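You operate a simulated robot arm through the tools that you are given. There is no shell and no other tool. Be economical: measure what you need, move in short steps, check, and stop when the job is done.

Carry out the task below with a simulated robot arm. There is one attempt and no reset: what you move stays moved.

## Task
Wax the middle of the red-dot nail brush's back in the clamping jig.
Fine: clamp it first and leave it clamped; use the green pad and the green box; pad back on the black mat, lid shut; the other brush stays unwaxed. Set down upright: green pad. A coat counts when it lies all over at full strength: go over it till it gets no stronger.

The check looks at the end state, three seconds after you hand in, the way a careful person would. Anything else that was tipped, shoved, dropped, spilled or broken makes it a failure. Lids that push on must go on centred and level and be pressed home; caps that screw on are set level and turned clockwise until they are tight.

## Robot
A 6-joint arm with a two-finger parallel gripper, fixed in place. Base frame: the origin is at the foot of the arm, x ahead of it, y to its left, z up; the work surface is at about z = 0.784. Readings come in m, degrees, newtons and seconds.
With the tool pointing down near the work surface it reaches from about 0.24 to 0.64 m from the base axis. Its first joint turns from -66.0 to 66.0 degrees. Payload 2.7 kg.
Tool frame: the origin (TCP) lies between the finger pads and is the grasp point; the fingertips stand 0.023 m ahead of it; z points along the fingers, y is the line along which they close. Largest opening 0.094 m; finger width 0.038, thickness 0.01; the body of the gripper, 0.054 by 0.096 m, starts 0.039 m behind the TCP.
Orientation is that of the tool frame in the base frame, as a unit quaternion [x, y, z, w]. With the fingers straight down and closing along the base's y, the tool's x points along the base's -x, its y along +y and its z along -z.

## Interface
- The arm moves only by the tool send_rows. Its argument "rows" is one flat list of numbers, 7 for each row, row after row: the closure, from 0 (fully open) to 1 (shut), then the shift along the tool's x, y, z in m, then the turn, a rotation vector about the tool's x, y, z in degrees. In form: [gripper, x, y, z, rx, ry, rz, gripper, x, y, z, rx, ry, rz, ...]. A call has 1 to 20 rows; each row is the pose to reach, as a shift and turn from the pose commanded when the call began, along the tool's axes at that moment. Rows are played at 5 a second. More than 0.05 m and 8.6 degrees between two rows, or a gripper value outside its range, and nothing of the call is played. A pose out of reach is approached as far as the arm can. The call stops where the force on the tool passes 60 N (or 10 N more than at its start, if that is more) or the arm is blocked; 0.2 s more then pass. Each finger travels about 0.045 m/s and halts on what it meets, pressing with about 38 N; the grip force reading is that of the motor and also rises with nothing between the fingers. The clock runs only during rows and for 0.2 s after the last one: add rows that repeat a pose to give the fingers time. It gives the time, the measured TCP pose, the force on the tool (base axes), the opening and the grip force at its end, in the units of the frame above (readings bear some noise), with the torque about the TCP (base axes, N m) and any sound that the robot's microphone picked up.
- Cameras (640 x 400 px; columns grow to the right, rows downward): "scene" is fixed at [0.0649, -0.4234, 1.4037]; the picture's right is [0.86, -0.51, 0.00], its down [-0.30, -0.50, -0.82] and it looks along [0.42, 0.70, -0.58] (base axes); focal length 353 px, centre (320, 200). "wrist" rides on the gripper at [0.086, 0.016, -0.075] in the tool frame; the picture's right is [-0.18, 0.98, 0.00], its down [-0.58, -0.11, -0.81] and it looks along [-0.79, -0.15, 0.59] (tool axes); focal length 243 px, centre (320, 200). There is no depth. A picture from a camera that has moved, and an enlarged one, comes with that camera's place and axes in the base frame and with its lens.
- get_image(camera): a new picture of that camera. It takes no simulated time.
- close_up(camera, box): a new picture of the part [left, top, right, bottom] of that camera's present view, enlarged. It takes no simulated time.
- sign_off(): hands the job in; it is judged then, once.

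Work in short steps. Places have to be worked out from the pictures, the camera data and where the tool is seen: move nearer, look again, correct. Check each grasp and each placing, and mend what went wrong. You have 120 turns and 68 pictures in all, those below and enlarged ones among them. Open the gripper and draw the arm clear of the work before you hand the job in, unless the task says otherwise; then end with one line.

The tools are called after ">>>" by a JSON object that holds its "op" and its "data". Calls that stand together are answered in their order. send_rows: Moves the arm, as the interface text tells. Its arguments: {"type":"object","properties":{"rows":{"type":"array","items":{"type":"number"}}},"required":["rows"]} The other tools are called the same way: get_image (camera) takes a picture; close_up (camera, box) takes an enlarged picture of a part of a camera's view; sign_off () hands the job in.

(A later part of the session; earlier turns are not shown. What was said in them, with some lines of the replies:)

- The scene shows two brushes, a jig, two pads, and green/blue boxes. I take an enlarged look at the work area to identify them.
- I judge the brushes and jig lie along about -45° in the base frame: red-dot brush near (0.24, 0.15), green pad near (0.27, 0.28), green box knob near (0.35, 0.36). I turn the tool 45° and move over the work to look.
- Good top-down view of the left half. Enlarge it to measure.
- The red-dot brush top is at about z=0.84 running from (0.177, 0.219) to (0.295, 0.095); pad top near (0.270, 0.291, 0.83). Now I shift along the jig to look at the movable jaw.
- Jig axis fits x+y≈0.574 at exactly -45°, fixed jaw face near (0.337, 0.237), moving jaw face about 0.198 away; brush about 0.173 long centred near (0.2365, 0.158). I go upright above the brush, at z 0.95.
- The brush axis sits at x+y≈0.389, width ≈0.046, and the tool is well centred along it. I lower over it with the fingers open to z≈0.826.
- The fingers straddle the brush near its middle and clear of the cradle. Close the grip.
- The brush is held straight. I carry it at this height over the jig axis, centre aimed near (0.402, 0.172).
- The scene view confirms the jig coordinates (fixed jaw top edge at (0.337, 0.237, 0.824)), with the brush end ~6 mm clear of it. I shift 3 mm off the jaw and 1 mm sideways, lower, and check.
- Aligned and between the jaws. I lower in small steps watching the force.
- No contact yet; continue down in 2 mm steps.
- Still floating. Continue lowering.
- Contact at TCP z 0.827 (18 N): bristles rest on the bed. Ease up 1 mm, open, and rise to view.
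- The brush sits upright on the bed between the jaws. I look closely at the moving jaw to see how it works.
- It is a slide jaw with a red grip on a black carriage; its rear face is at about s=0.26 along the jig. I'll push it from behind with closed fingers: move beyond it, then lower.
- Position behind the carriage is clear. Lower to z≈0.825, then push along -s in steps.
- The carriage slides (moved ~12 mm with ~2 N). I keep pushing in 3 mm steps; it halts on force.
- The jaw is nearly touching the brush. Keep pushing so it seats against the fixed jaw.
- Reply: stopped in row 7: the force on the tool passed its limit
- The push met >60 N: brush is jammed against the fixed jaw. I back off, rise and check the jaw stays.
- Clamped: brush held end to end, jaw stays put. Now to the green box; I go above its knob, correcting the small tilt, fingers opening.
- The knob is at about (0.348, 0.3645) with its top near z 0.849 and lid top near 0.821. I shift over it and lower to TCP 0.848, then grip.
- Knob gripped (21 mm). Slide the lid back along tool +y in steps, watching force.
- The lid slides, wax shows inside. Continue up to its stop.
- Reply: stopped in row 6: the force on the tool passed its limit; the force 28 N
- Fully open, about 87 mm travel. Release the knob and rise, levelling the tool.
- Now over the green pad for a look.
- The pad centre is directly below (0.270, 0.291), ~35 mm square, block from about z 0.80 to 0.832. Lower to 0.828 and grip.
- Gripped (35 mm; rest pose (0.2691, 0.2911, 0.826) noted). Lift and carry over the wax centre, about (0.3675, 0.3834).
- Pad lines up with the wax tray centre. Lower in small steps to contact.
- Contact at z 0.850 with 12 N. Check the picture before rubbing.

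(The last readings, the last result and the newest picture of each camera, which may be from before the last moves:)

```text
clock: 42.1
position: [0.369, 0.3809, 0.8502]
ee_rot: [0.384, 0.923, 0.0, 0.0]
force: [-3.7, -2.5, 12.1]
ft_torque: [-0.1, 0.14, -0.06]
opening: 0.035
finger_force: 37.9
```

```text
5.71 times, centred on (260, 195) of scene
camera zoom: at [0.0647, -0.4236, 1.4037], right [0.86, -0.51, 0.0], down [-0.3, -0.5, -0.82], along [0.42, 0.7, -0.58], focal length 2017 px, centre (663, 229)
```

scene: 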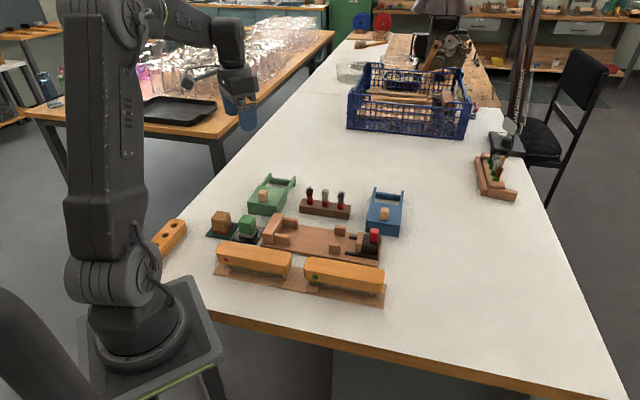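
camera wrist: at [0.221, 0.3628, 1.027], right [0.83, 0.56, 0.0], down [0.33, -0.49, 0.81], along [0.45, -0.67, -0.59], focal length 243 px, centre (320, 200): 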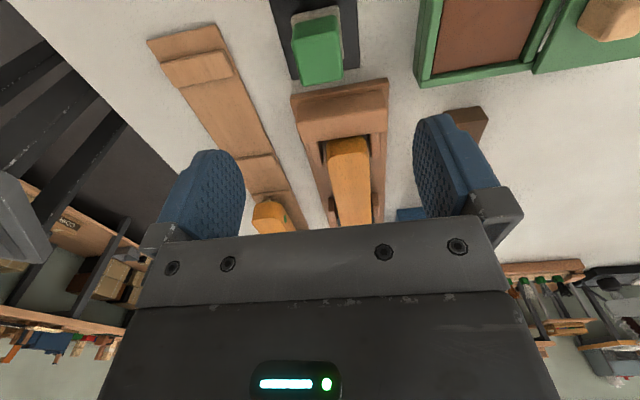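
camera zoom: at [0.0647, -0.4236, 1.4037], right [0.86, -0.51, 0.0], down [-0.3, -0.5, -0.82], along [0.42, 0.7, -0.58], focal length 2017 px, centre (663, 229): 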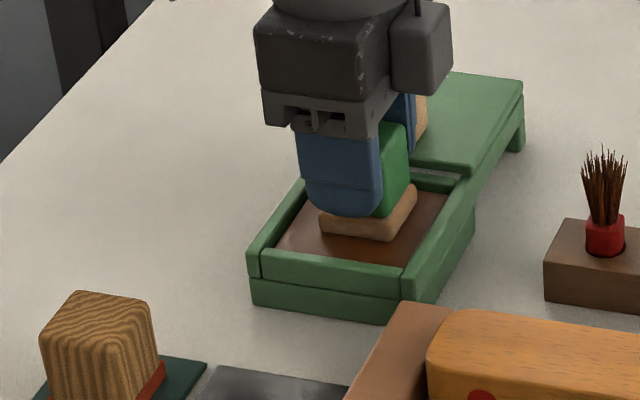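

The felt already turned wax-coloured. I rub it gently ±8 mm to charge fully, then lift.

>>> {"op": "send_rows", "data": {"rows": [1, 0.004, 0, 0, 0, 0, 0, 1, 0.008, 0, 0, 0, 0, 0, 1, 0, 0, 0, 0, 0, 0, 1, -0.008, 0, 0, 0, 0, 0, 1, 0, 0, 0, 0, 0, 0, 1, 0, 0, 0, 0, 0, 0, 1, 0, 0, -0.03, 0, 0, 0, 1, 0, 0, -0.06, 0, 0, 0, 1, 0, 0, -0.06, 0, 0, 0]}}

>>> {"op": "close_up", "data": {"camera": "scene", "box": [210, 160, 390, 280]}}

```text
clock: 44.1
position: [0.368, 0.3813, 0.9079]
ee_rot: [0.384, 0.923, -0.002, 0.0]
force: [-0.2, -0.1, -0.2]
ft_torque: [0.06, -0.01, -0.02]
opening: 0.0351
finger_force: 37.8
```

```text
3.33 times, centred on (300, 220) of scene
camera zoom: at [0.0649, -0.4234, 1.4037], right [0.86, -0.51, 0.0], down [-0.3, -0.5, -0.82], along [0.42, 0.7, -0.58], focal length 1177 px, centre (387, 133)
```

zoom: 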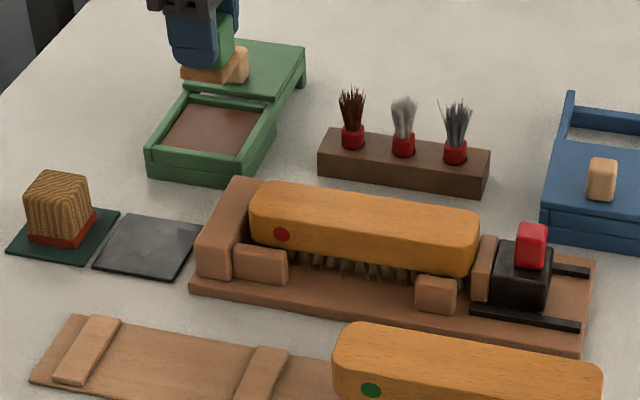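

Felt is charged. Carry it high (z 0.97) over the paint-brush stand to the brush centre, about (0.400, 0.175).

>>> {"op": "send_rows", "data": {"rows": [1, 0, 0, -0.04, 0, 0, 0, 1, 0, 0, -0.062, 0, 0, 0, 1, -0.034, -0.0245, -0.062, 0, 0, 0, 1, -0.067, -0.049, -0.062, 0, 0, 0, 1, -0.101, -0.0737, -0.062, 0, 0, 0, 1, -0.135, -0.098, -0.062, 0, 0, 0, 1, -0.1685, -0.1228, -0.062, 0, 0, 0, 1, -0.1685, -0.1228, -0.062, 0, 0, 0, 1, -0.1685, -0.1228, -0.03, 0, 0, 0, 1, -0.1685, -0.1228, 0.01, 0, 0, 0, 1, -0.1685, -0.1228, 0.01, 0, 0, 0]}}

>>> {"op": "close_up", "data": {"camera": "scene", "box": [250, 180, 400, 280]}}

```text
clock: 46.5
position: [0.4007, 0.1742, 0.8971]
ee_rot: [0.385, 0.923, 0.0, 0.001]
force: [-0.1, 0.4, -0.3]
ft_torque: [0.01, 0.02, 0.0]
opening: 0.0354
finger_force: 38.2
```

```text
4.00 times, centred on (325, 230) of scene
camera zoom: at [0.0649, -0.4234, 1.4037], right [0.86, -0.51, 0.0], down [-0.3, -0.5, -0.82], along [0.42, 0.7, -0.58], focal length 1412 px, centre (300, 80)
```

zoom: 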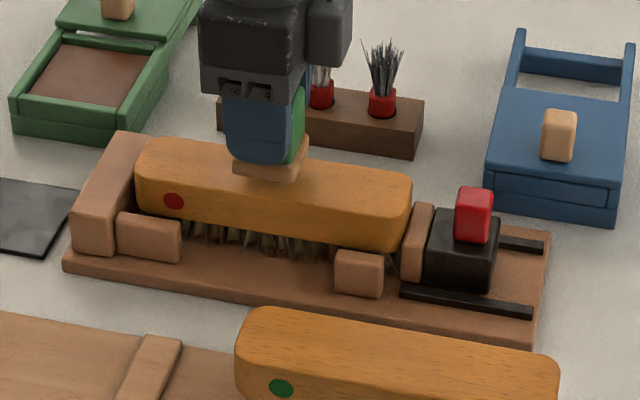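

Pad is centred over the brush middle. Lower to contact in small steps.

>>> {"op": "send_rows", "data": {"rows": [1, 0, 0, 0.008, 0, 0, 0, 1, 0, 0, 0.014, 0, 0, 0, 1, 0, 0, 0.017, 0, 0, 0, 1, 0, 0, 0.019, 0, 0, 0, 1, 0, 0, 0.019, 0, 0, 0]}}

```text
clock: 47.7
position: [0.4003, 0.175, 0.8816]
ee_rot: [0.384, 0.923, 0.002, 0.003]
force: [-4.6, -9.5, 36.9]
ft_torque: [-0.49, 0.14, -0.02]
opening: 0.0353
finger_force: 37.6
```

Contact at z 0.8816 with 37 N; I ease 2 mm up and sweep ±18 mm along the brush.

>>> {"op": "send_rows", "data": {"rows": [1, 0, 0, -0.002, 0, 0, 0, 1, 0.01, 0, -0.002, 0, 0, 0, 1, 0.018, 0, -0.002, 0, 0, 0, 1, 0.01, 0, -0.002, 0, 0, 0, 1, 0, 0, -0.002, 0, 0, 0, 1, -0.01, 0, -0.002, 0, 0, 0, 1, -0.018, 0, -0.002, 0, 0, 0, 1, -0.01, 0, -0.002, 0, 0, 0, 1, 0, 0, -0.002, 0, 0, 0, 1, 0, 0, -0.03, 0, 0, 0, 1, 0, 0.0, -0.07, 0, 0, 0, 1, 0, 0, -0.07, 0, 0, 0]}}

>>> {"op": "close_up", "data": {"camera": "scene", "box": [260, 190, 370, 270]}}

```text
clock: 50.3
position: [0.4012, 0.1751, 0.9494]
ee_rot: [0.383, 0.924, -0.001, 0.0]
force: [0.2, -0.9, 0.1]
ft_torque: [0.01, -0.01, 0.01]
opening: 0.0351
finger_force: 37.8
```

```text
5.00 times, centred on (315, 230) of scene
camera zoom: at [0.0649, -0.4234, 1.4037], right [0.86, -0.51, 0.0], down [-0.3, -0.5, -0.82], along [0.42, 0.7, -0.58], focal length 1765 px, centre (345, 50)
```

zoom: 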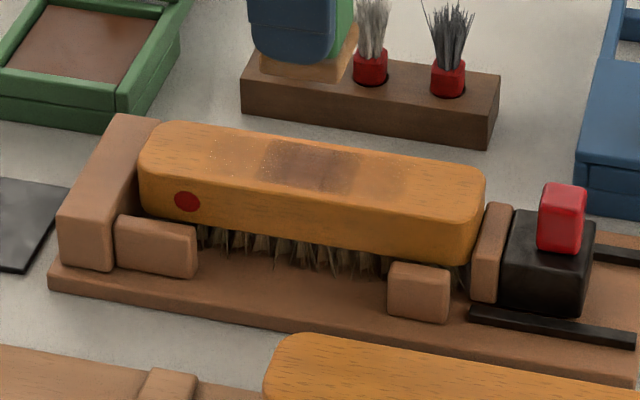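

A coat shows, strongest in the centre. I go over it again with more sweeps, offset slightly to both sides.

>>> {"op": "send_rows", "data": {"rows": [1, 0, 0.004, 0.045, 0, 0, 0, 1, 0, 0.004, 0.067, 0, 0, 0, 1, 0.006, 0.004, 0.068, 0, 0, 0, 1, 0.012, 0.004, 0.068, 0, 0, 0, 1, 0.018, 0.004, 0.068, 0, 0, 0, 1, 0.018, 0, 0.068, 0, 0, 0, 1, 0.018, -0.004, 0.068, 0, 0, 0, 1, 0.012, -0.004, 0.068, 0, 0, 0, 1, 0.006, -0.004, 0.068, 0, 0, 0, 1, 0, -0.004, 0.068, 0, 0, 0, 1, -0.006, -0.004, 0.068, 0, 0, 0, 1, -0.012, -0.004, 0.068, 0, 0, 0, 1, -0.018, -0.004, 0.068, 0, 0, 0, 1, -0.018, 0, 0.068, 0, 0, 0, 1, -0.018, 0.004, 0.068, 0, 0, 0, 1, -0.012, 0.004, 0.068, 0, 0, 0, 1, -0.006, 0.004, 0.068, 0, 0, 0, 1, 0, 0, 0.04, 0, 0, 0, 1, 0, 0, 0, 0, 0, 0, 1, 0, 0, 0, 0, 0, 0]}}

>>> {"op": "close_up", "data": {"camera": "scene", "box": [260, 190, 370, 270]}}

```text
clock: 54.5
position: [0.4011, 0.1751, 0.9489]
ee_rot: [0.384, 0.923, -0.001, 0.0]
force: [0.0, 0.0, -0.3]
ft_torque: [0.02, 0.0, -0.02]
opening: 0.035
finger_force: 38.0
```

```text
5.00 times, centred on (315, 230) of scene
camera zoom: at [0.0649, -0.4234, 1.4037], right [0.86, -0.51, 0.0], down [-0.3, -0.5, -0.82], along [0.42, 0.7, -0.58], focal length 1765 px, centre (345, 50)
```

zoom: 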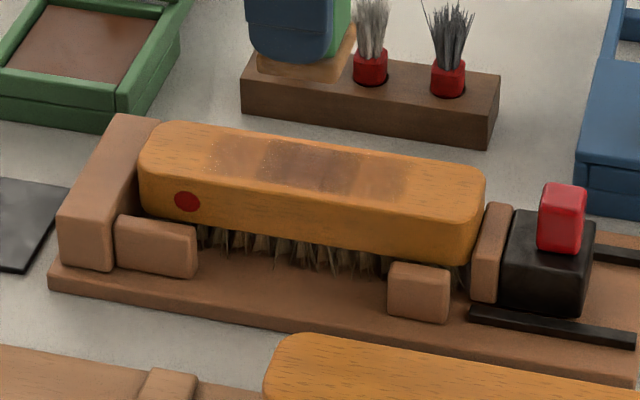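

The coat is stronger but uneven at the sides. Another round, several full sweeps.

>>> {"op": "send_rows", "data": {"rows": [1, 0, 0, 0.045, 0, 0, 0, 1, 0, 0, 0.068, 0, 0, 0, 1, -0.01, 0, 0.069, 0, 0, 0, 1, -0.02, 0, 0.069, 0, 0, 0, 1, -0.01, 0.003, 0.069, 0, 0, 0, 1, 0, 0.003, 0.069, 0, 0, 0, 1, 0.01, 0.003, 0.069, 0, 0, 0, 1, 0.02, 0.003, 0.069, 0, 0, 0, 1, 0.01, -0.003, 0.069, 0, 0, 0, 1, 0, -0.003, 0.069, 0, 0, 0, 1, -0.01, -0.003, 0.069, 0, 0, 0, 1, -0.02, -0.003, 0.069, 0, 0, 0, 1, -0.01, 0, 0.069, 0, 0, 0, 1, 0, 0, 0.069, 0, 0, 0, 1, 0.01, 0, 0.069, 0, 0, 0, 1, 0.02, 0, 0.069, 0, 0, 0, 1, 0.01, 0, 0.069, 0, 0, 0, 1, 0, 0, 0.04, 0, 0, 0, 1, 0, 0, 0, 0, 0, 0, 1, 0, 0, 0, 0, 0, 0]}}

>>> {"op": "close_up", "data": {"camera": "scene", "box": [280, 195, 350, 245]}}

```text
clock: 58.7
position: [0.3988, 0.1763, 0.9505]
ee_rot: [0.384, 0.923, -0.001, 0.001]
force: [0.2, 0.4, -1.0]
ft_torque: [0.0, 0.0, -0.01]
opening: 0.0352
finger_force: 38.3
```

```text
8.00 times, centred on (315, 220) of scene
camera zoom: at [0.0649, -0.4234, 1.4037], right [0.86, -0.51, 0.0], down [-0.3, -0.5, -0.82], along [0.42, 0.7, -0.58], focal length 2824 px, centre (360, 40)
```

zoom: 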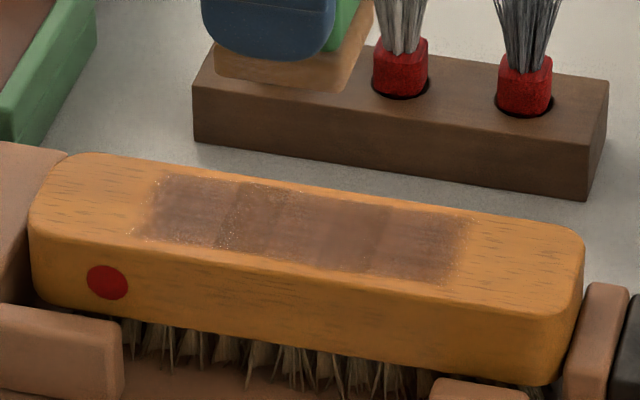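

Much stronger and wider now. One more round with slightly larger side offsets to see whether it still grows.

>>> {"op": "send_rows", "data": {"rows": [1, 0, 0, 0.045, 0, 0, 0, 1, 0, 0, 0.068, 0, 0, 0, 1, -0.01, -0.005, 0.069, 0, 0, 0, 1, -0.02, -0.005, 0.069, 0, 0, 0, 1, -0.01, -0.005, 0.069, 0, 0, 0, 1, 0, -0.005, 0.069, 0, 0, 0, 1, 0.01, -0.005, 0.069, 0, 0, 0, 1, 0.02, -0.005, 0.069, 0, 0, 0, 1, 0.01, 0.005, 0.069, 0, 0, 0, 1, 0, 0.005, 0.069, 0, 0, 0, 1, -0.01, 0.005, 0.069, 0, 0, 0, 1, -0.02, 0.005, 0.069, 0, 0, 0, 1, -0.01, 0, 0.069, 0, 0, 0, 1, 0, 0, 0.069, 0, 0, 0, 1, 0.01, 0, 0.069, 0, 0, 0, 1, 0.02, 0, 0.069, 0, 0, 0, 1, 0.01, 0, 0.069, 0, 0, 0, 1, 0, 0, 0.04, 0, 0, 0, 1, 0, 0, 0, 0, 0, 0, 1, 0, 0, 0, 0, 0, 0]}}

>>> {"op": "close_up", "data": {"camera": "scene", "box": [280, 195, 350, 245]}}

```text
clock: 62.9
position: [0.4009, 0.1736, 0.9509]
ee_rot: [0.384, 0.923, -0.001, 0.001]
force: [-0.2, 0.1, 0.1]
ft_torque: [0.01, 0.04, 0.01]
opening: 0.0352
finger_force: 38.4
```

```text
8.00 times, centred on (315, 220) of scene
camera zoom: at [0.0649, -0.4234, 1.4037], right [0.86, -0.51, 0.0], down [-0.3, -0.5, -0.82], along [0.42, 0.7, -0.58], focal length 2824 px, centre (360, 40)
```

zoom: 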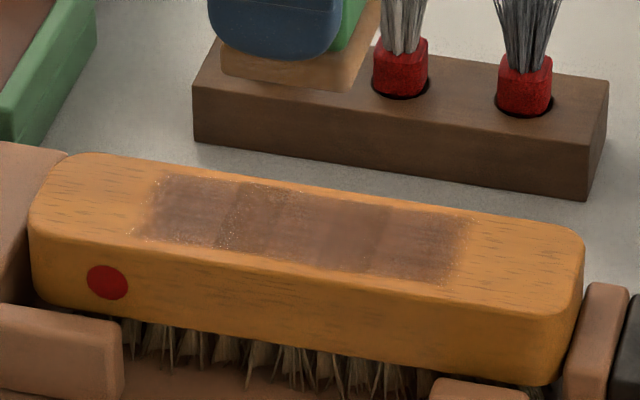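

No change this round while shades still differ, so the pad is likely spent. Recharge it in the green box.

>>> {"op": "send_rows", "data": {"rows": [1, 0, 0, -0.025, 0, 0, 0, 1, 0.034, 0.0245, -0.025, 0, 0, 0, 1, 0.067, 0.049, -0.025, 0, 0, 0, 1, 0.101, 0.0737, -0.025, 0, 0, 0, 1, 0.135, 0.098, -0.025, 0, 0, 0, 1, 0.1685, 0.1228, -0.025, 0, 0, 0, 1, 0.1685, 0.1228, 0.01, 0, 0, 0, 1, 0.1685, 0.1228, 0.05, 0, 0, 0, 1, 0.1685, 0.1228, 0.08, 0, 0, 0, 1, 0.1685, 0.1228, 0.094, 0, 0, 0, 1, 0.1685, 0.1228, 0.099, 0, 0, 0, 1, 0.1685, 0.1228, 0.099, 0, 0, 0, 1, 0.1765, 0.1228, 0.099, 0, 0, 0, 1, 0.1685, 0.1228, 0.099, 0, 0, 0, 1, 0.1605, 0.1228, 0.099, 0, 0, 0, 1, 0.1685, 0.1228, 0.099, 0, 0, 0, 1, 0.1685, 0.1228, 0.099, 0, 0, 0]}}

>>> {"op": "send_rows", "data": {"rows": [1, 0, 0, -0.03, 0, 0, 0, 1, 0, 0, -0.06, 0, 0, 0, 1, 0, 0, -0.1, 0, 0, 0, 1, 0, 0, -0.1, 0, 0, 0]}}

>>> {"op": "close_up", "data": {"camera": "scene", "box": [210, 140, 310, 230]}}

```text
clock: 66.5
position: [0.3686, 0.3817, 0.8508]
ee_rot: [0.385, 0.923, 0.0, 0.001]
force: [-0.3, -0.6, 0.3]
ft_torque: [0.01, 0.0, -0.01]
opening: 0.035
finger_force: 37.8
```

```text
clock: 67.5
position: [0.3685, 0.3811, 0.9515]
ee_rot: [0.384, 0.923, 0.0, 0.001]
force: [-0.7, 0.3, -1.1]
ft_torque: [-0.02, 0.02, 0.02]
opening: 0.0352
finger_force: 38.3
```

```text
4.44 times, centred on (260, 185) of scene
camera zoom: at [0.0649, -0.4234, 1.4037], right [0.86, -0.51, 0.0], down [-0.3, -0.5, -0.82], along [0.42, 0.7, -0.58], focal length 1569 px, centre (587, 267)
```

zoom: 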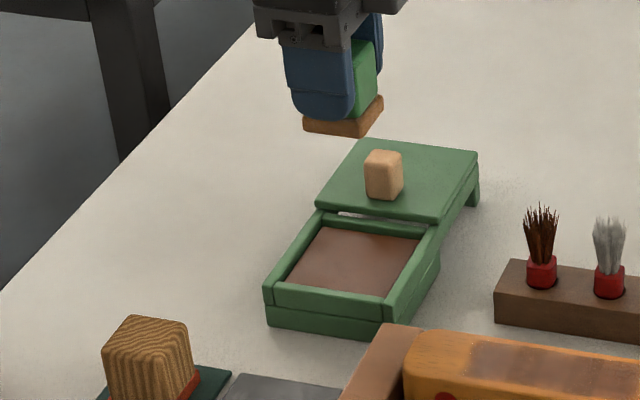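

Force at the end read ~0, so contact was marginal (pad perhaps slid up ~1 mm in the grip). Dip again 3 mm deeper and check force while down.

>>> {"op": "send_rows", "data": {"rows": [1, 0, 0, 0.04, 0, 0, 0, 1, 0, 0, 0.08, 0, 0, 0, 1, 0, 0, 0.097, 0, 0, 0, 1, 0, 0, 0.1, 0, 0, 0, 1, 0, 0, 0.103, 0, 0, 0, 1, 0.006, 0, 0.103, 0, 0, 0, 1, -0.006, 0, 0.103, 0, 0, 0, 1, 0, 0, 0.103, 0, 0, 0, 1, 0, 0, 0.103, 0, 0, 0]}}

>>> {"op": "send_rows", "data": {"rows": [1, 0, 0, -0.04, 0, 0, 0, 1, 0, 0, -0.08, 0, 0, 0, 1, 0, 0, -0.12, 0, 0, 0, 1, 0, 0, -0.12, 0, 0, 0]}}

>>> {"op": "close_up", "data": {"camera": "scene", "box": [210, 140, 310, 230]}}

```text
clock: 69.5
position: [0.3679, 0.3812, 0.8474]
ee_rot: [0.385, 0.923, 0.0, 0.001]
force: [0.2, 0.3, -0.8]
ft_torque: [-0.01, 0.0, 0.01]
opening: 0.0355
finger_force: 37.7
```

```text
clock: 70.5
position: [0.3696, 0.3808, 0.9668]
ee_rot: [0.384, 0.923, -0.001, 0.002]
force: [-0.2, 0.2, -1.3]
ft_torque: [0.0, 0.0, -0.01]
opening: 0.035
finger_force: 37.6
```

```text
4.44 times, centred on (260, 185) of scene
camera zoom: at [0.0649, -0.4234, 1.4037], right [0.86, -0.51, 0.0], down [-0.3, -0.5, -0.82], along [0.42, 0.7, -0.58], focal length 1569 px, centre (587, 267)
```

zoom: 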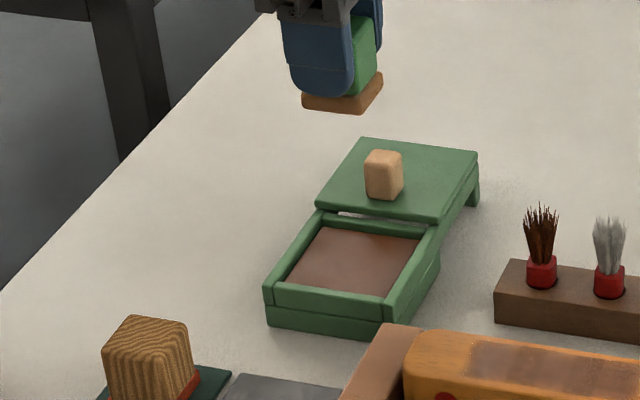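

Felt is visibly darker (charged), yet no force, so the pad must have slid up in the grip. I find true contact on the wax by going deeper in 1 mm steps.

>>> {"op": "send_rows", "data": {"rows": [1, 0, 0, 0.04, 0, 0, 0, 1, 0, 0, 0.08, 0, 0, 0, 1, 0, 0, 0.115, 0, 0, 0, 1, 0, 0, 0.12, 0, 0, 0, 1, 0, 0, 0.122, 0, 0, 0, 1, 0, 0, 0.123, 0, 0, 0, 1, 0, 0, 0.124, 0, 0, 0, 1, 0, 0, 0.124, 0, 0, 0]}}

>>> {"op": "close_up", "data": {"camera": "scene", "box": [220, 160, 300, 220]}}

```text
clock: 72.3
position: [0.3688, 0.3836, 0.8474]
ee_rot: [0.384, 0.923, 0.001, 0.001]
force: [-10.2, -6.3, 35.3]
ft_torque: [-0.29, 0.42, 0.01]
opening: 0.0352
finger_force: 38.1
```

```text
6.67 times, centred on (260, 190) of scene
camera zoom: at [0.0642, -0.424, 1.4035], right [0.86, -0.51, 0.0], down [-0.3, -0.5, -0.82], along [0.42, 0.7, -0.58], focal length 2354 px, centre (720, 267)
```

zoom: 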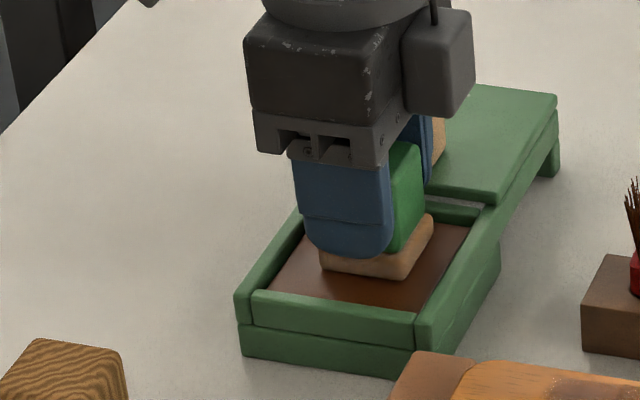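

Solid contact (35 N) at 0.847; pad sits ~3 mm higher in the grip. Now charged; return over the brush and lower to contact.

>>> {"op": "send_rows", "data": {"rows": [1, 0, 0, -0.003, 0, 0, 0, 1, 0.004, 0, -0.003, 0, 0, 0, 1, 0, 0, -0.003, 0, 0, 0, 1, 0, 0, -0.05, 0, 0, 0, 1, 0, 0, -0.1, 0, 0, 0, 1, 0, 0, -0.13, 0, 0, 0, 1, -0.034, -0.0245, -0.13, 0, 0, 0, 1, -0.067, -0.049, -0.13, 0, 0, 0, 1, -0.101, -0.0737, -0.13, 0, 0, 0, 1, -0.135, -0.098, -0.13, 0, 0, 0, 1, -0.1685, -0.1228, -0.13, 0, 0, 0, 1, -0.1685, -0.1228, -0.1, 0, 0, 0, 1, -0.1685, -0.1228, -0.06, 0, 0, 0, 1, -0.1685, -0.1228, -0.042, 0, 0, 0, 1, -0.1685, -0.1228, -0.038, 0, 0, 0, 1, -0.1685, -0.1228, -0.036, 0, 0, 0, 1, -0.1685, -0.1228, -0.036, 0, 0, 0]}}

```text
clock: 75.9
position: [0.3996, 0.1741, 0.8812]
ee_rot: [0.385, 0.923, 0.001, 0.002]
force: [-11.7, -8.3, 40.7]
ft_torque: [-0.34, 0.56, 0.01]
opening: 0.035
finger_force: 38.6
```

Contact at the brush is as before (40 N), so geometry is unchanged. Ease 2 mm and sweep with the fresh charge.

>>> {"op": "send_rows", "data": {"rows": [1, 0, -0.004, -0.002, 0, 0, 0, 1, 0.01, -0.004, -0.002, 0, 0, 0, 1, 0.02, -0.004, -0.002, 0, 0, 0, 1, 0.02, 0.004, -0.002, 0, 0, 0, 1, 0.01, 0.004, -0.002, 0, 0, 0, 1, 0, 0.004, -0.002, 0, 0, 0, 1, -0.01, 0.004, -0.002, 0, 0, 0, 1, -0.02, 0.004, -0.002, 0, 0, 0, 1, -0.02, -0.004, -0.002, 0, 0, 0, 1, -0.01, -0.004, -0.002, 0, 0, 0, 1, 0, 0, -0.002, 0, 0, 0, 1, 0.01, 0, -0.002, 0, 0, 0, 1, 0.02, 0, -0.002, 0, 0, 0, 1, 0.01, 0, -0.002, 0, 0, 0, 1, 0, 0, -0.002, 0, 0, 0, 1, -0.01, 0, -0.002, 0, 0, 0, 1, -0.02, 0, -0.002, 0, 0, 0, 1, -0.01, 0, -0.03, 0, 0, 0, 1, 0, 0, -0.07, 0, 0, 0, 1, 0, 0, -0.07, 0, 0, 0]}}

>>> {"op": "close_up", "data": {"camera": "scene", "box": [280, 195, 350, 245]}}

```text
clock: 80.1
position: [0.4, 0.1751, 0.953]
ee_rot: [0.385, 0.923, -0.001, 0.001]
force: [-0.4, -0.3, -0.5]
ft_torque: [-0.01, -0.01, -0.02]
opening: 0.0349
finger_force: 38.2
```

```text
8.00 times, centred on (315, 220) of scene
camera zoom: at [0.0649, -0.4234, 1.4037], right [0.86, -0.51, 0.0], down [-0.3, -0.5, -0.82], along [0.42, 0.7, -0.58], focal length 2824 px, centre (360, 40)
```

zoom: 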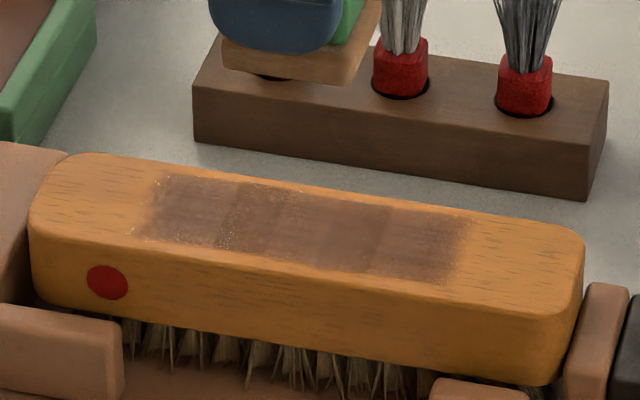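

The picture is unchanged: the coat seems saturated. I back off and check from above with the wrist camera for evenness.

>>> {"op": "send_rows", "data": {"rows": [1, 0.02, 0, -0.03, 0, 0, 0, 1, 0.04, 0, -0.05, 0, 0, 0, 1, 0.06, 0, -0.07, 0, 0, 0, 1, 0.06, 0, -0.07, 0, 0, 0]}}

>>> {"op": "close_up", "data": {"camera": "wrist", "box": [260, 0, 400, 190]}}

```text
clock: 81.1
position: [0.3541, 0.2183, 1.0206]
ee_rot: [0.385, 0.923, 0.0, 0.001]
force: [1.1, 0.0, -0.6]
ft_torque: [0.0, -0.01, 0.0]
opening: 0.0352
finger_force: 38.6
```

```text
2.11 times, centred on (330, 95) of wrist
camera zoom: at [0.3069, 0.2914, 1.095], right [0.83, 0.56, 0.0], down [0.33, -0.49, 0.81], along [0.45, -0.67, -0.59], focal length 511 px, centre (299, 421)
```

zoom: 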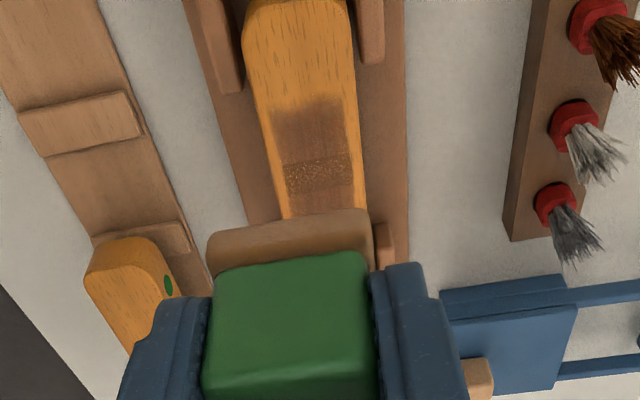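

The coat near the pad is hidden; I shift 40 mm along to get the patch fully in view.

>>> {"op": "send_rows", "data": {"rows": [1, -0.02, 0, 0, 0, 0, 0, 1, -0.042, 0, -0.01, 0, 0, 0, 1, -0.042, 0, -0.01, 0, 0, 0]}}

>>> {"op": "close_up", "data": {"camera": "wrist", "box": [270, 0, 380, 110]}}

```text
clock: 81.9
position: [0.3859, 0.1873, 1.0322]
ee_rot: [0.385, 0.923, 0.0, 0.001]
force: [-0.7, -0.5, 0.5]
ft_torque: [0.02, -0.02, 0.01]
opening: 0.0352
finger_force: 38.3
```

```text
3.64 times, centred on (325, 55) of wrist
camera zoom: at [0.3365, 0.2602, 1.1048], right [0.83, 0.56, 0.0], down [0.33, -0.49, 0.81], along [0.45, -0.67, -0.59], focal length 882 px, centre (302, 727)
```

zoom: 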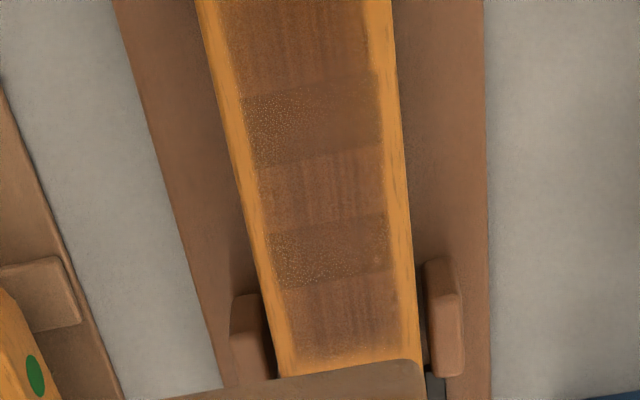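

From above, the coat shows bands (some speckled, some clear), so it may not be even everywhere. I do another dense round in fine steps and then compare with this same view.

>>> {"op": "send_rows", "data": {"rows": [1, -0.018, 0, 0.04, 0, 0, 0, 1, -0.018, 0, 0.08, 0, 0, 0, 1, -0.018, 0, 0.12, 0, 0, 0, 1, -0.018, 0, 0.14, 0, 0, 0, 1, -0.018, 0, 0.149, 0, 0, 0, 1, -0.012, 0, 0.149, 0, 0, 0, 1, -0.006, 0, 0.149, 0, 0, 0, 1, 0, 0, 0.149, 0, 0, 0, 1, 0.004, 0, 0.149, 0, 0, 0, 1, -0.002, 0, 0.149, 0, 0, 0, 1, -0.008, 0, 0.149, 0, 0, 0, 1, -0.014, 0, 0.149, 0, 0, 0, 1, -0.02, 0, 0.149, 0, 0, 0, 1, -0.026, 0, 0.149, 0, 0, 0, 1, -0.032, 0, 0.149, 0, 0, 0, 1, -0.038, 0, 0.149, 0, 0, 0, 1, -0.04, 0, 0.149, 0, 0, 0, 1, -0.034, 0, 0.149, 0, 0, 0, 1, -0.028, 0, 0.149, 0, 0, 0, 1, -0.022, 0, 0.149, 0, 0, 0]}}

>>> {"op": "send_rows", "data": {"rows": [1, 0.006, -0.004, 0, 0, 0, 0, 1, 0.012, -0.004, 0, 0, 0, 0, 1, 0.018, -0.004, 0, 0, 0, 0, 1, 0.024, -0.004, 0, 0, 0, 0, 1, 0.024, 0.004, 0, 0, 0, 0, 1, 0.018, 0.004, 0, 0, 0, 0, 1, 0.012, 0.004, 0, 0, 0, 0, 1, 0.006, 0.004, 0, 0, 0, 0, 1, 0, 0.004, 0, 0, 0, 0, 1, -0.006, 0.004, 0, 0, 0, 0, 1, -0.012, 0.004, 0, 0, 0, 0, 1, -0.018, 0.004, 0, 0, 0, 0, 1, -0.018, -0.004, 0, 0, 0, 0, 1, -0.01, -0.004, 0, 0, 0, 0, 1, 0, -0.002, 0, 0, 0, 0, 1, 0.004, 0, -0.03, 0, 0, 0, 1, 0.01, 0, -0.07, 0, 0, 0, 1, 0.016, 0, -0.11, 0, 0, 0, 1, 0.022, 0, -0.149, 0, 0, 0, 1, 0.022, 0, -0.149, 0, 0, 0]}}

>>> {"op": "close_up", "data": {"camera": "wrist", "box": [270, 0, 380, 110]}}

```text
clock: 86.1
position: [0.4026, 0.1729, 0.8826]
ee_rot: [0.384, 0.923, 0.0, 0.001]
force: [3.0, -3.0, 8.6]
ft_torque: [-0.07, -0.17, -0.02]
opening: 0.035
finger_force: 38.1
```

```text
clock: 90.3
position: [0.3893, 0.187, 1.0292]
ee_rot: [0.385, 0.923, -0.001, 0.001]
force: [0.0, 0.1, -0.9]
ft_torque: [-0.01, -0.04, 0.02]
opening: 0.0353
finger_force: 37.6
```

```text
3.64 times, centred on (325, 55) of wrist
camera zoom: at [0.3399, 0.2597, 1.104], right [0.83, 0.56, 0.0], down [0.33, -0.49, 0.81], along [0.45, -0.67, -0.59], focal length 882 px, centre (302, 727)
```

zoom: 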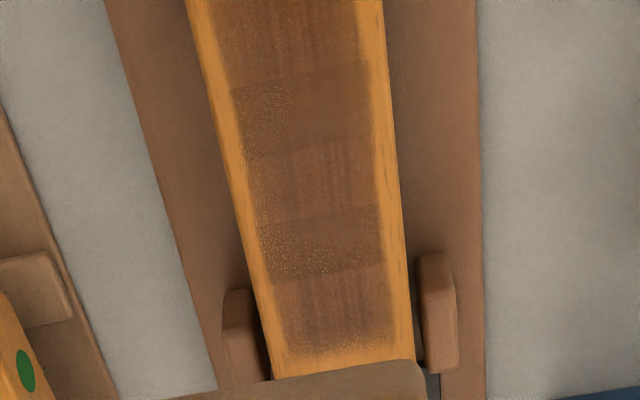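

The view is unchanged after another full round with contact, so the coat is at full strength; the bands are just surface texture. Now return the pad above the black mat.

>>> {"op": "send_rows", "data": {"rows": [1, 0.04, -0.003, 0, 0, 0, 0, 1, 0.08, -0.006, 0, 0, 0, 0, 1, 0.12, -0.009, 0, 0, 0, 0, 1, 0.1586, -0.0114, 0, 0, 0, 0, 1, 0.1586, -0.0114, 0.04, 0, 0, 0, 1, 0.1586, -0.0114, 0.08, 0, 0, 0, 1, 0.1586, -0.0114, 0.12, 0, 0, 0, 1, 0.1586, -0.0114, 0.16, 0, 0, 0, 1, 0.1586, -0.0114, 0.178, 0, 0, 0, 1, 0.1586, -0.0114, 0.178, 0, 0, 0]}}

>>> {"op": "close_up", "data": {"camera": "scene", "box": [200, 180, 290, 250]}}

```text
clock: 92.5
position: [0.2672, 0.2925, 0.8504]
ee_rot: [0.384, 0.923, 0.0, 0.001]
force: [1.2, 0.5, -0.1]
ft_torque: [-0.05, -0.02, 0.02]
opening: 0.0351
finger_force: 38.5
```

```text
5.71 times, centred on (245, 215) of scene
camera zoom: at [0.0649, -0.4234, 1.4037], right [0.86, -0.51, 0.0], down [-0.3, -0.5, -0.82], along [0.42, 0.7, -0.58], focal length 2017 px, centre (749, 114)
```

zoom: 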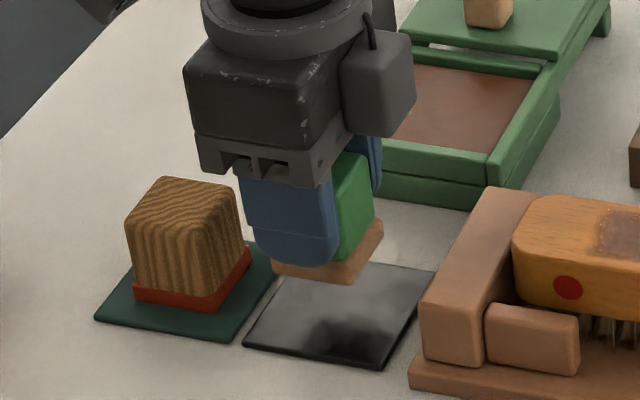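

On target within ~2 mm; correct and lower gently to the mat.

>>> {"op": "send_rows", "data": {"rows": [1, -0.0023, 0, 0.01, 0, 0, 0, 1, -0.0023, 0, 0.018, 0, 0, 0, 1, -0.0023, 0, 0.021, 0, 0, 0, 1, -0.0023, 0, 0.023, 0, 0, 0, 1, -0.0023, 0, 0.024, 0, 0, 0, 1, -0.0023, 0, 0.024, 0, 0, 0]}}

```text
clock: 93.9
position: [0.2692, 0.2898, 0.83]
ee_rot: [0.384, 0.923, -0.001, 0.0]
force: [-0.2, -0.7, -0.4]
ft_torque: [0.0, -0.05, 0.03]
opening: 0.0349
finger_force: 38.1
```

>>> {"op": "send_rows", "data": {"rows": [1, 0, 0, 0.001, 0, 0, 0, 1, 0, 0, 0.002, 0, 0, 0, 1, 0, 0, 0.003, 0, 0, 0, 1, 0, 0, 0.003, 0, 0, 0]}}

```text
clock: 94.9
position: [0.268, 0.2919, 0.8263]
ee_rot: [0.385, 0.923, -0.001, 0.001]
force: [0.4, -0.2, 0.4]
ft_torque: [-0.02, 0.02, -0.02]
opening: 0.0353
finger_force: 38.5
```

Still no contact; 1 mm steps further down.

>>> {"op": "send_rows", "data": {"rows": [1, 0, 0, 0.001, 0, 0, 0, 1, 0, 0, 0.002, 0, 0, 0, 1, 0, 0, 0.002, 0, 0, 0]}}

>>> {"op": "close_up", "data": {"camera": "scene", "box": [200, 180, 290, 250]}}

```text
clock: 95.7
position: [0.2687, 0.2912, 0.8234]
ee_rot: [0.384, 0.923, -0.001, 0.001]
force: [0.8, 0.0, 0.1]
ft_torque: [0.01, 0.01, -0.02]
opening: 0.0351
finger_force: 38.0
```

```text
5.71 times, centred on (245, 215) of scene
camera zoom: at [0.0649, -0.4234, 1.4037], right [0.86, -0.51, 0.0], down [-0.3, -0.5, -0.82], along [0.42, 0.7, -0.58], focal length 2017 px, centre (749, 114)
```

zoom: 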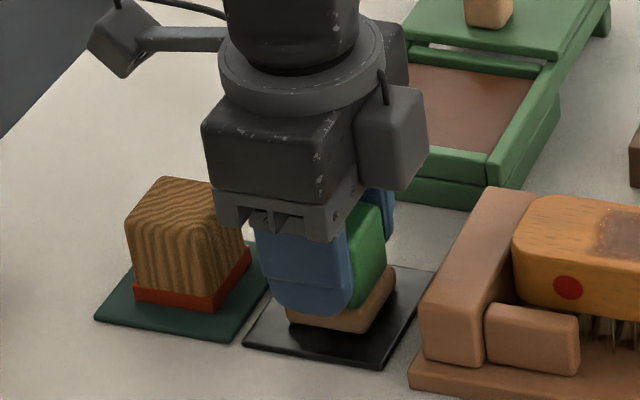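

Almost down; continue in 1 mm steps until force appears.

>>> {"op": "send_rows", "data": {"rows": [1, 0, 0, 0.001, 0, 0, 0, 1, 0, 0, 0.002, 0, 0, 0, 1, 0, 0, 0.002, 0, 0, 0]}}

```text
clock: 96.5
position: [0.2687, 0.2907, 0.8231]
ee_rot: [0.384, 0.923, 0.001, 0.001]
force: [-5.3, -0.6, 17.1]
ft_torque: [-0.05, 0.24, -0.02]
opening: 0.0351
finger_force: 38.2
```

Pad is down (17 N). Release and rise, then check.

>>> {"op": "send_rows", "data": {"rows": [1, 0, 0, -0.0015, 0, 0, 0, 0.5, 0, 0, -0.0015, 0, 0, 0, 0, 0, 0, -0.0015, 0, 0, 0, 0, 0, 0, -0.0015, 0, 0, 0, 0, 0, 0, -0.0015, 0, 0, 0, 0, 0, 0, -0.0015, 0, 0, 0, 0, 0, 0, -0.03, 0, 0, 0, 0, 0, 0, -0.07, 0, 0, 0, 0, 0, 0, -0.11, 0, 0, 0, 0, 0, 0, -0.145, 0, 0, 0, 0, 0, 0, -0.145, 0, 0, 0]}}

>>> {"op": "close_up", "data": {"camera": "scene", "box": [200, 160, 380, 280]}}

```text
clock: 98.9
position: [0.27, 0.2897, 0.9679]
ee_rot: [0.384, 0.923, -0.001, 0.001]
force: [0.8, -0.5, -1.1]
ft_torque: [0.03, -0.02, 0.0]
opening: 0.0941
finger_force: 0.1
```

```text
3.33 times, centred on (290, 220) of scene
camera zoom: at [0.0649, -0.4234, 1.4037], right [0.86, -0.51, 0.0], down [-0.3, -0.5, -0.82], along [0.42, 0.7, -0.58], focal length 1177 px, centre (420, 133)
```

zoom: 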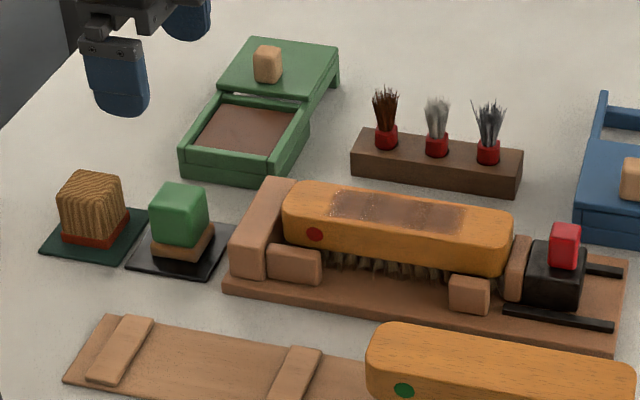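

Pad stands upright on the black mat. Before shutting the lid I take an unobstructed look at the coat.

>>> {"op": "send_rows", "data": {"rows": [0, -0.037, 0.003, -0.02, 0, 0, 0, 0, -0.074, 0.006, -0.04, 0, 0, 0, 0, -0.11, 0.0087, -0.04, 0, 0, 0, 0, -0.11, 0.0087, -0.04, 0, 0, 0]}}

>>> {"op": "close_up", "data": {"camera": "wrist", "box": [260, 30, 400, 150]}}

```text
clock: 99.9
position: [0.3525, 0.2187, 1.0071]
ee_rot: [0.384, 0.923, -0.001, 0.001]
force: [-0.5, 0.3, -0.6]
ft_torque: [0.01, -0.01, 0.0]
opening: 0.0942
finger_force: 0.0
```

```text
3.33 times, centred on (330, 90) of wrist
camera zoom: at [0.3043, 0.2911, 1.0812], right [0.83, 0.56, 0.0], down [0.33, -0.49, 0.81], along [0.45, -0.67, -0.59], focal length 809 px, centre (287, 567)
```

zoom: 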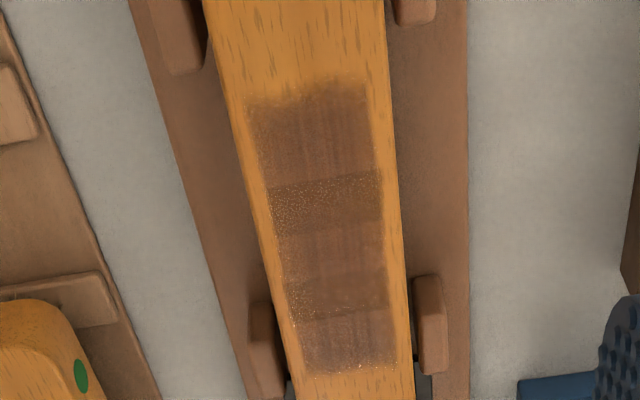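

The coat covers the whole middle evenly; overlapping strokes give the bands. Now close the box: go over the knob (0.410, 0.427) and lower onto it.

>>> {"op": "send_rows", "data": {"rows": [0, 0.021, 0.0376, 0, 0, 0, 0, 0, 0.042, 0.075, 0, 0, 0, 0, 0, 0.064, 0.113, 0, 0, 0, 0, 0, 0.085, 0.15, 0, 0, 0, 0, 0, 0.1061, 0.1879, 0, 0, 0, 0, 0, 0.1061, 0.1879, 0.04, 0, 0, 0, 0, 0.1061, 0.1879, 0.08, 0, 0, 0, 0, 0.1061, 0.1879, 0.12, 0, 0, 0, 0, 0.1061, 0.1879, 0.145, 0, 0, 0, 0, 0.1061, 0.1879, 0.154, 0, 0, 0, 0, 0.1061, 0.1879, 0.154, 0, 0, 0]}}

>>> {"op": "close_up", "data": {"camera": "scene", "box": [210, 140, 310, 230]}}

```text
clock: 102.3
position: [0.4121, 0.4285, 0.8524]
ee_rot: [0.384, 0.923, 0.0, 0.0]
force: [-0.2, 0.6, -0.4]
ft_torque: [0.01, 0.01, 0.01]
opening: 0.0939
finger_force: 0.1
```

```text
4.44 times, centred on (260, 185) of scene
camera zoom: at [0.0649, -0.4234, 1.4037], right [0.86, -0.51, 0.0], down [-0.3, -0.5, -0.82], along [0.42, 0.7, -0.58], focal length 1569 px, centre (587, 267)
```

zoom: 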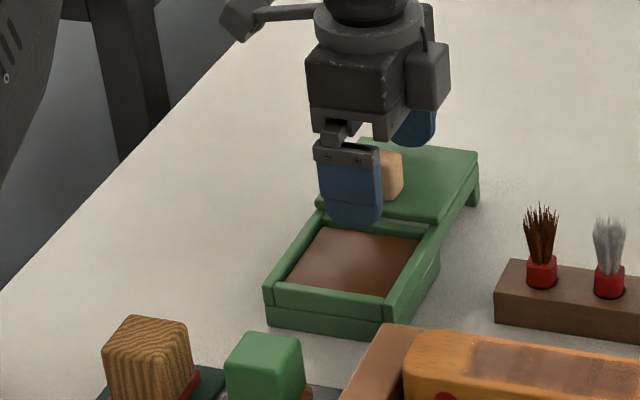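

The knob is between the fingers. Grip it, then slide the lid forward.

>>> {"op": "send_rows", "data": {"rows": [1, 0, 0, 0, 0, 0, 0, 1, 0, 0, 0, 0, 0, 0, 1, 0, 0, 0, 0, 0, 0, 1, 0, 0, 0, 0, 0, 0, 1, 0, 0, 0, 0, 0, 0]}}

>>> {"op": "send_rows", "data": {"rows": [1, 0, -0.01, 0, 0, 0, 0, 1, 0, -0.02, 0, 0, 0, 0, 1, 0, -0.035, 0, 0, 0, 0, 1, 0, -0.05, 0, 0, 0, 0, 1, 0, -0.065, 0, 0, 0, 0, 1, 0, -0.075, 0, 0, 0, 0, 1, 0, -0.081, 0, 0, 0, 0, 1, 0, -0.085, 0, 0, 0, 0, 1, 0, -0.089, 0, 0, 0, 0, 1, 0, -0.092, 0, 0, 0, 0, 1, 0, -0.095, 0, 0, 0, 0, 1, 0, -0.097, 0, 0, 0, 0]}}

>>> {"op": "close_up", "data": {"camera": "scene", "box": [210, 150, 310, 230]}}

```text
clock: 103.5
position: [0.4095, 0.4258, 0.852]
ee_rot: [0.384, 0.923, -0.004, -0.001]
force: [-16.4, -17.6, 8.0]
ft_torque: [0.1, -0.07, 0.37]
opening: 0.0216
finger_force: 40.2
```

```text
clock: 106.1
position: [0.3452, 0.3615, 0.8515]
ee_rot: [0.384, 0.923, 0.004, 0.002]
force: [25.3, 22.8, -28.6]
ft_torque: [-0.33, -0.02, 0.41]
opening: 0.0216
finger_force: 45.0
```

```text
5.00 times, centred on (260, 190) of scene
camera zoom: at [0.0658, -0.4225, 1.404], right [0.86, -0.51, 0.0], down [-0.3, -0.5, -0.81], along [0.42, 0.7, -0.58], focal length 1765 px, centre (620, 250)
```

zoom: 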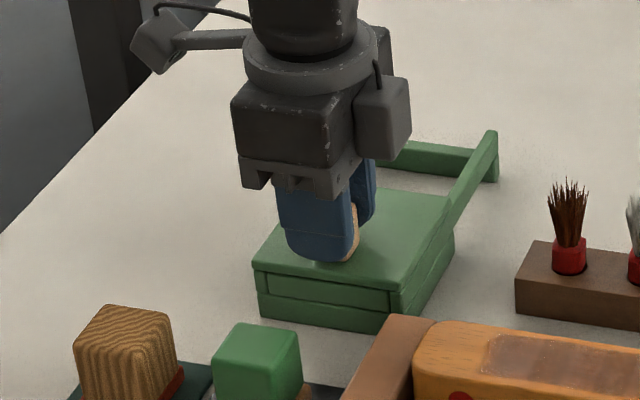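

The lid is against its front stop (34 N). Relax 3 mm, release, rise and check.

>>> {"op": "send_rows", "data": {"rows": [1, 0, 0.003, 0, 0, 0, 0, 0.5, 0, 0.003, 0, 0, 0, 0, 0, 0, 0.003, 0, 0, 0, 0, 0, 0, 0.003, 0, 0, 0, 0, 0, 0, 0.003, 0, 0, 0, 0, 0, 0, 0.003, -0.04, 0, 0, 0, 0, 0, 0.003, -0.08, 0, 0, 0, 0, 0, 0.003, -0.12, 0, 0, 0, 0, 0, 0.003, -0.16, 0, 0, 0, 0, 0, 0.003, -0.2, 0, 0, 0, 0, 0, 0.003, -0.2, 0, 0, 0]}}

>>> {"op": "close_up", "data": {"camera": "scene", "box": [210, 150, 310, 230]}}

>>> {"op": "get_image", "data": {"camera": "scene"}}

```text
clock: 108.5
position: [0.3458, 0.36, 1.053]
ee_rot: [0.384, 0.923, -0.001, 0.001]
force: [0.1, -0.2, -0.4]
ft_torque: [0.0, 0.03, -0.01]
opening: 0.0944
finger_force: 0.0
```

```text
5.00 times, centred on (260, 190) of scene
camera zoom: at [0.0649, -0.4234, 1.4037], right [0.86, -0.51, 0.0], down [-0.3, -0.5, -0.82], along [0.42, 0.7, -0.58], focal length 1765 px, centre (620, 250)
```

zoom: 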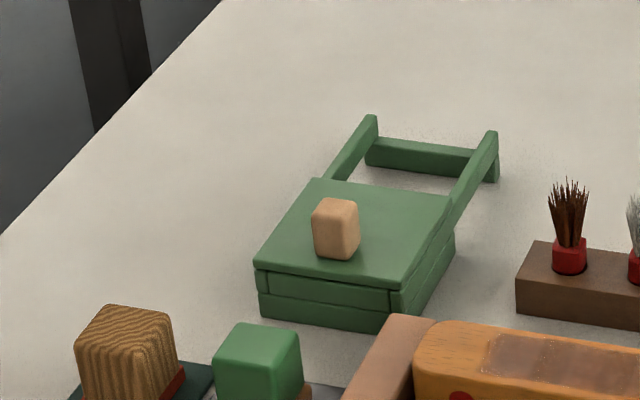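

```text
10 pictures are left
```

scene: 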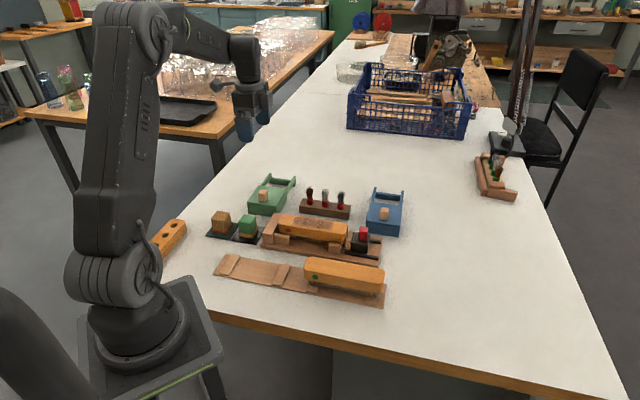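

Lid is shut, matching its original position. A final check of the clamp and pad.

>>> {"op": "close_up", "data": {"camera": "scene", "box": [200, 190, 400, 310]}}

```text
3.20 times, centred on (300, 250) of scene
camera zoom: at [0.0649, -0.4234, 1.4037], right [0.86, -0.51, 0.0], down [-0.3, -0.5, -0.82], along [0.42, 0.7, -0.58], focal length 1130 px, centre (384, 40)
```

zoom: 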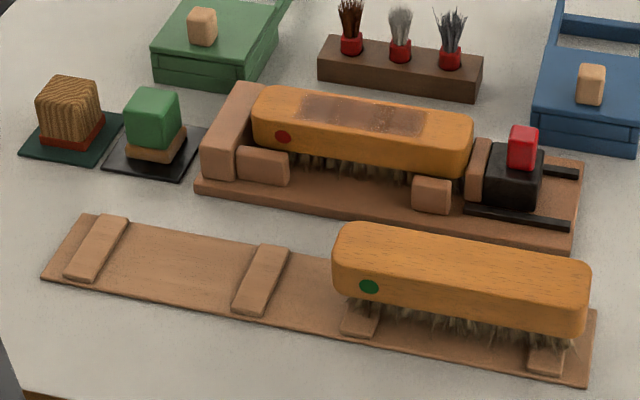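

Brush clamped and waxed, pad upright on the black mat, lid shut, everything else undisturbed; the arm is clear. I hand in.

>>> {"op": "sign_off", "data": {}}

```text
The job is handed in.
```

The red-dot brush is clamped in the jig with the middle of its back waxed until more passes, including one with a fresh charge, made it no stronger. The coat runs about 50 mm to either side of centre, so it goes somewhat past the middle. The green pad is upright on the black mat, the green box lid is shut, and the other brush is unwaxed.
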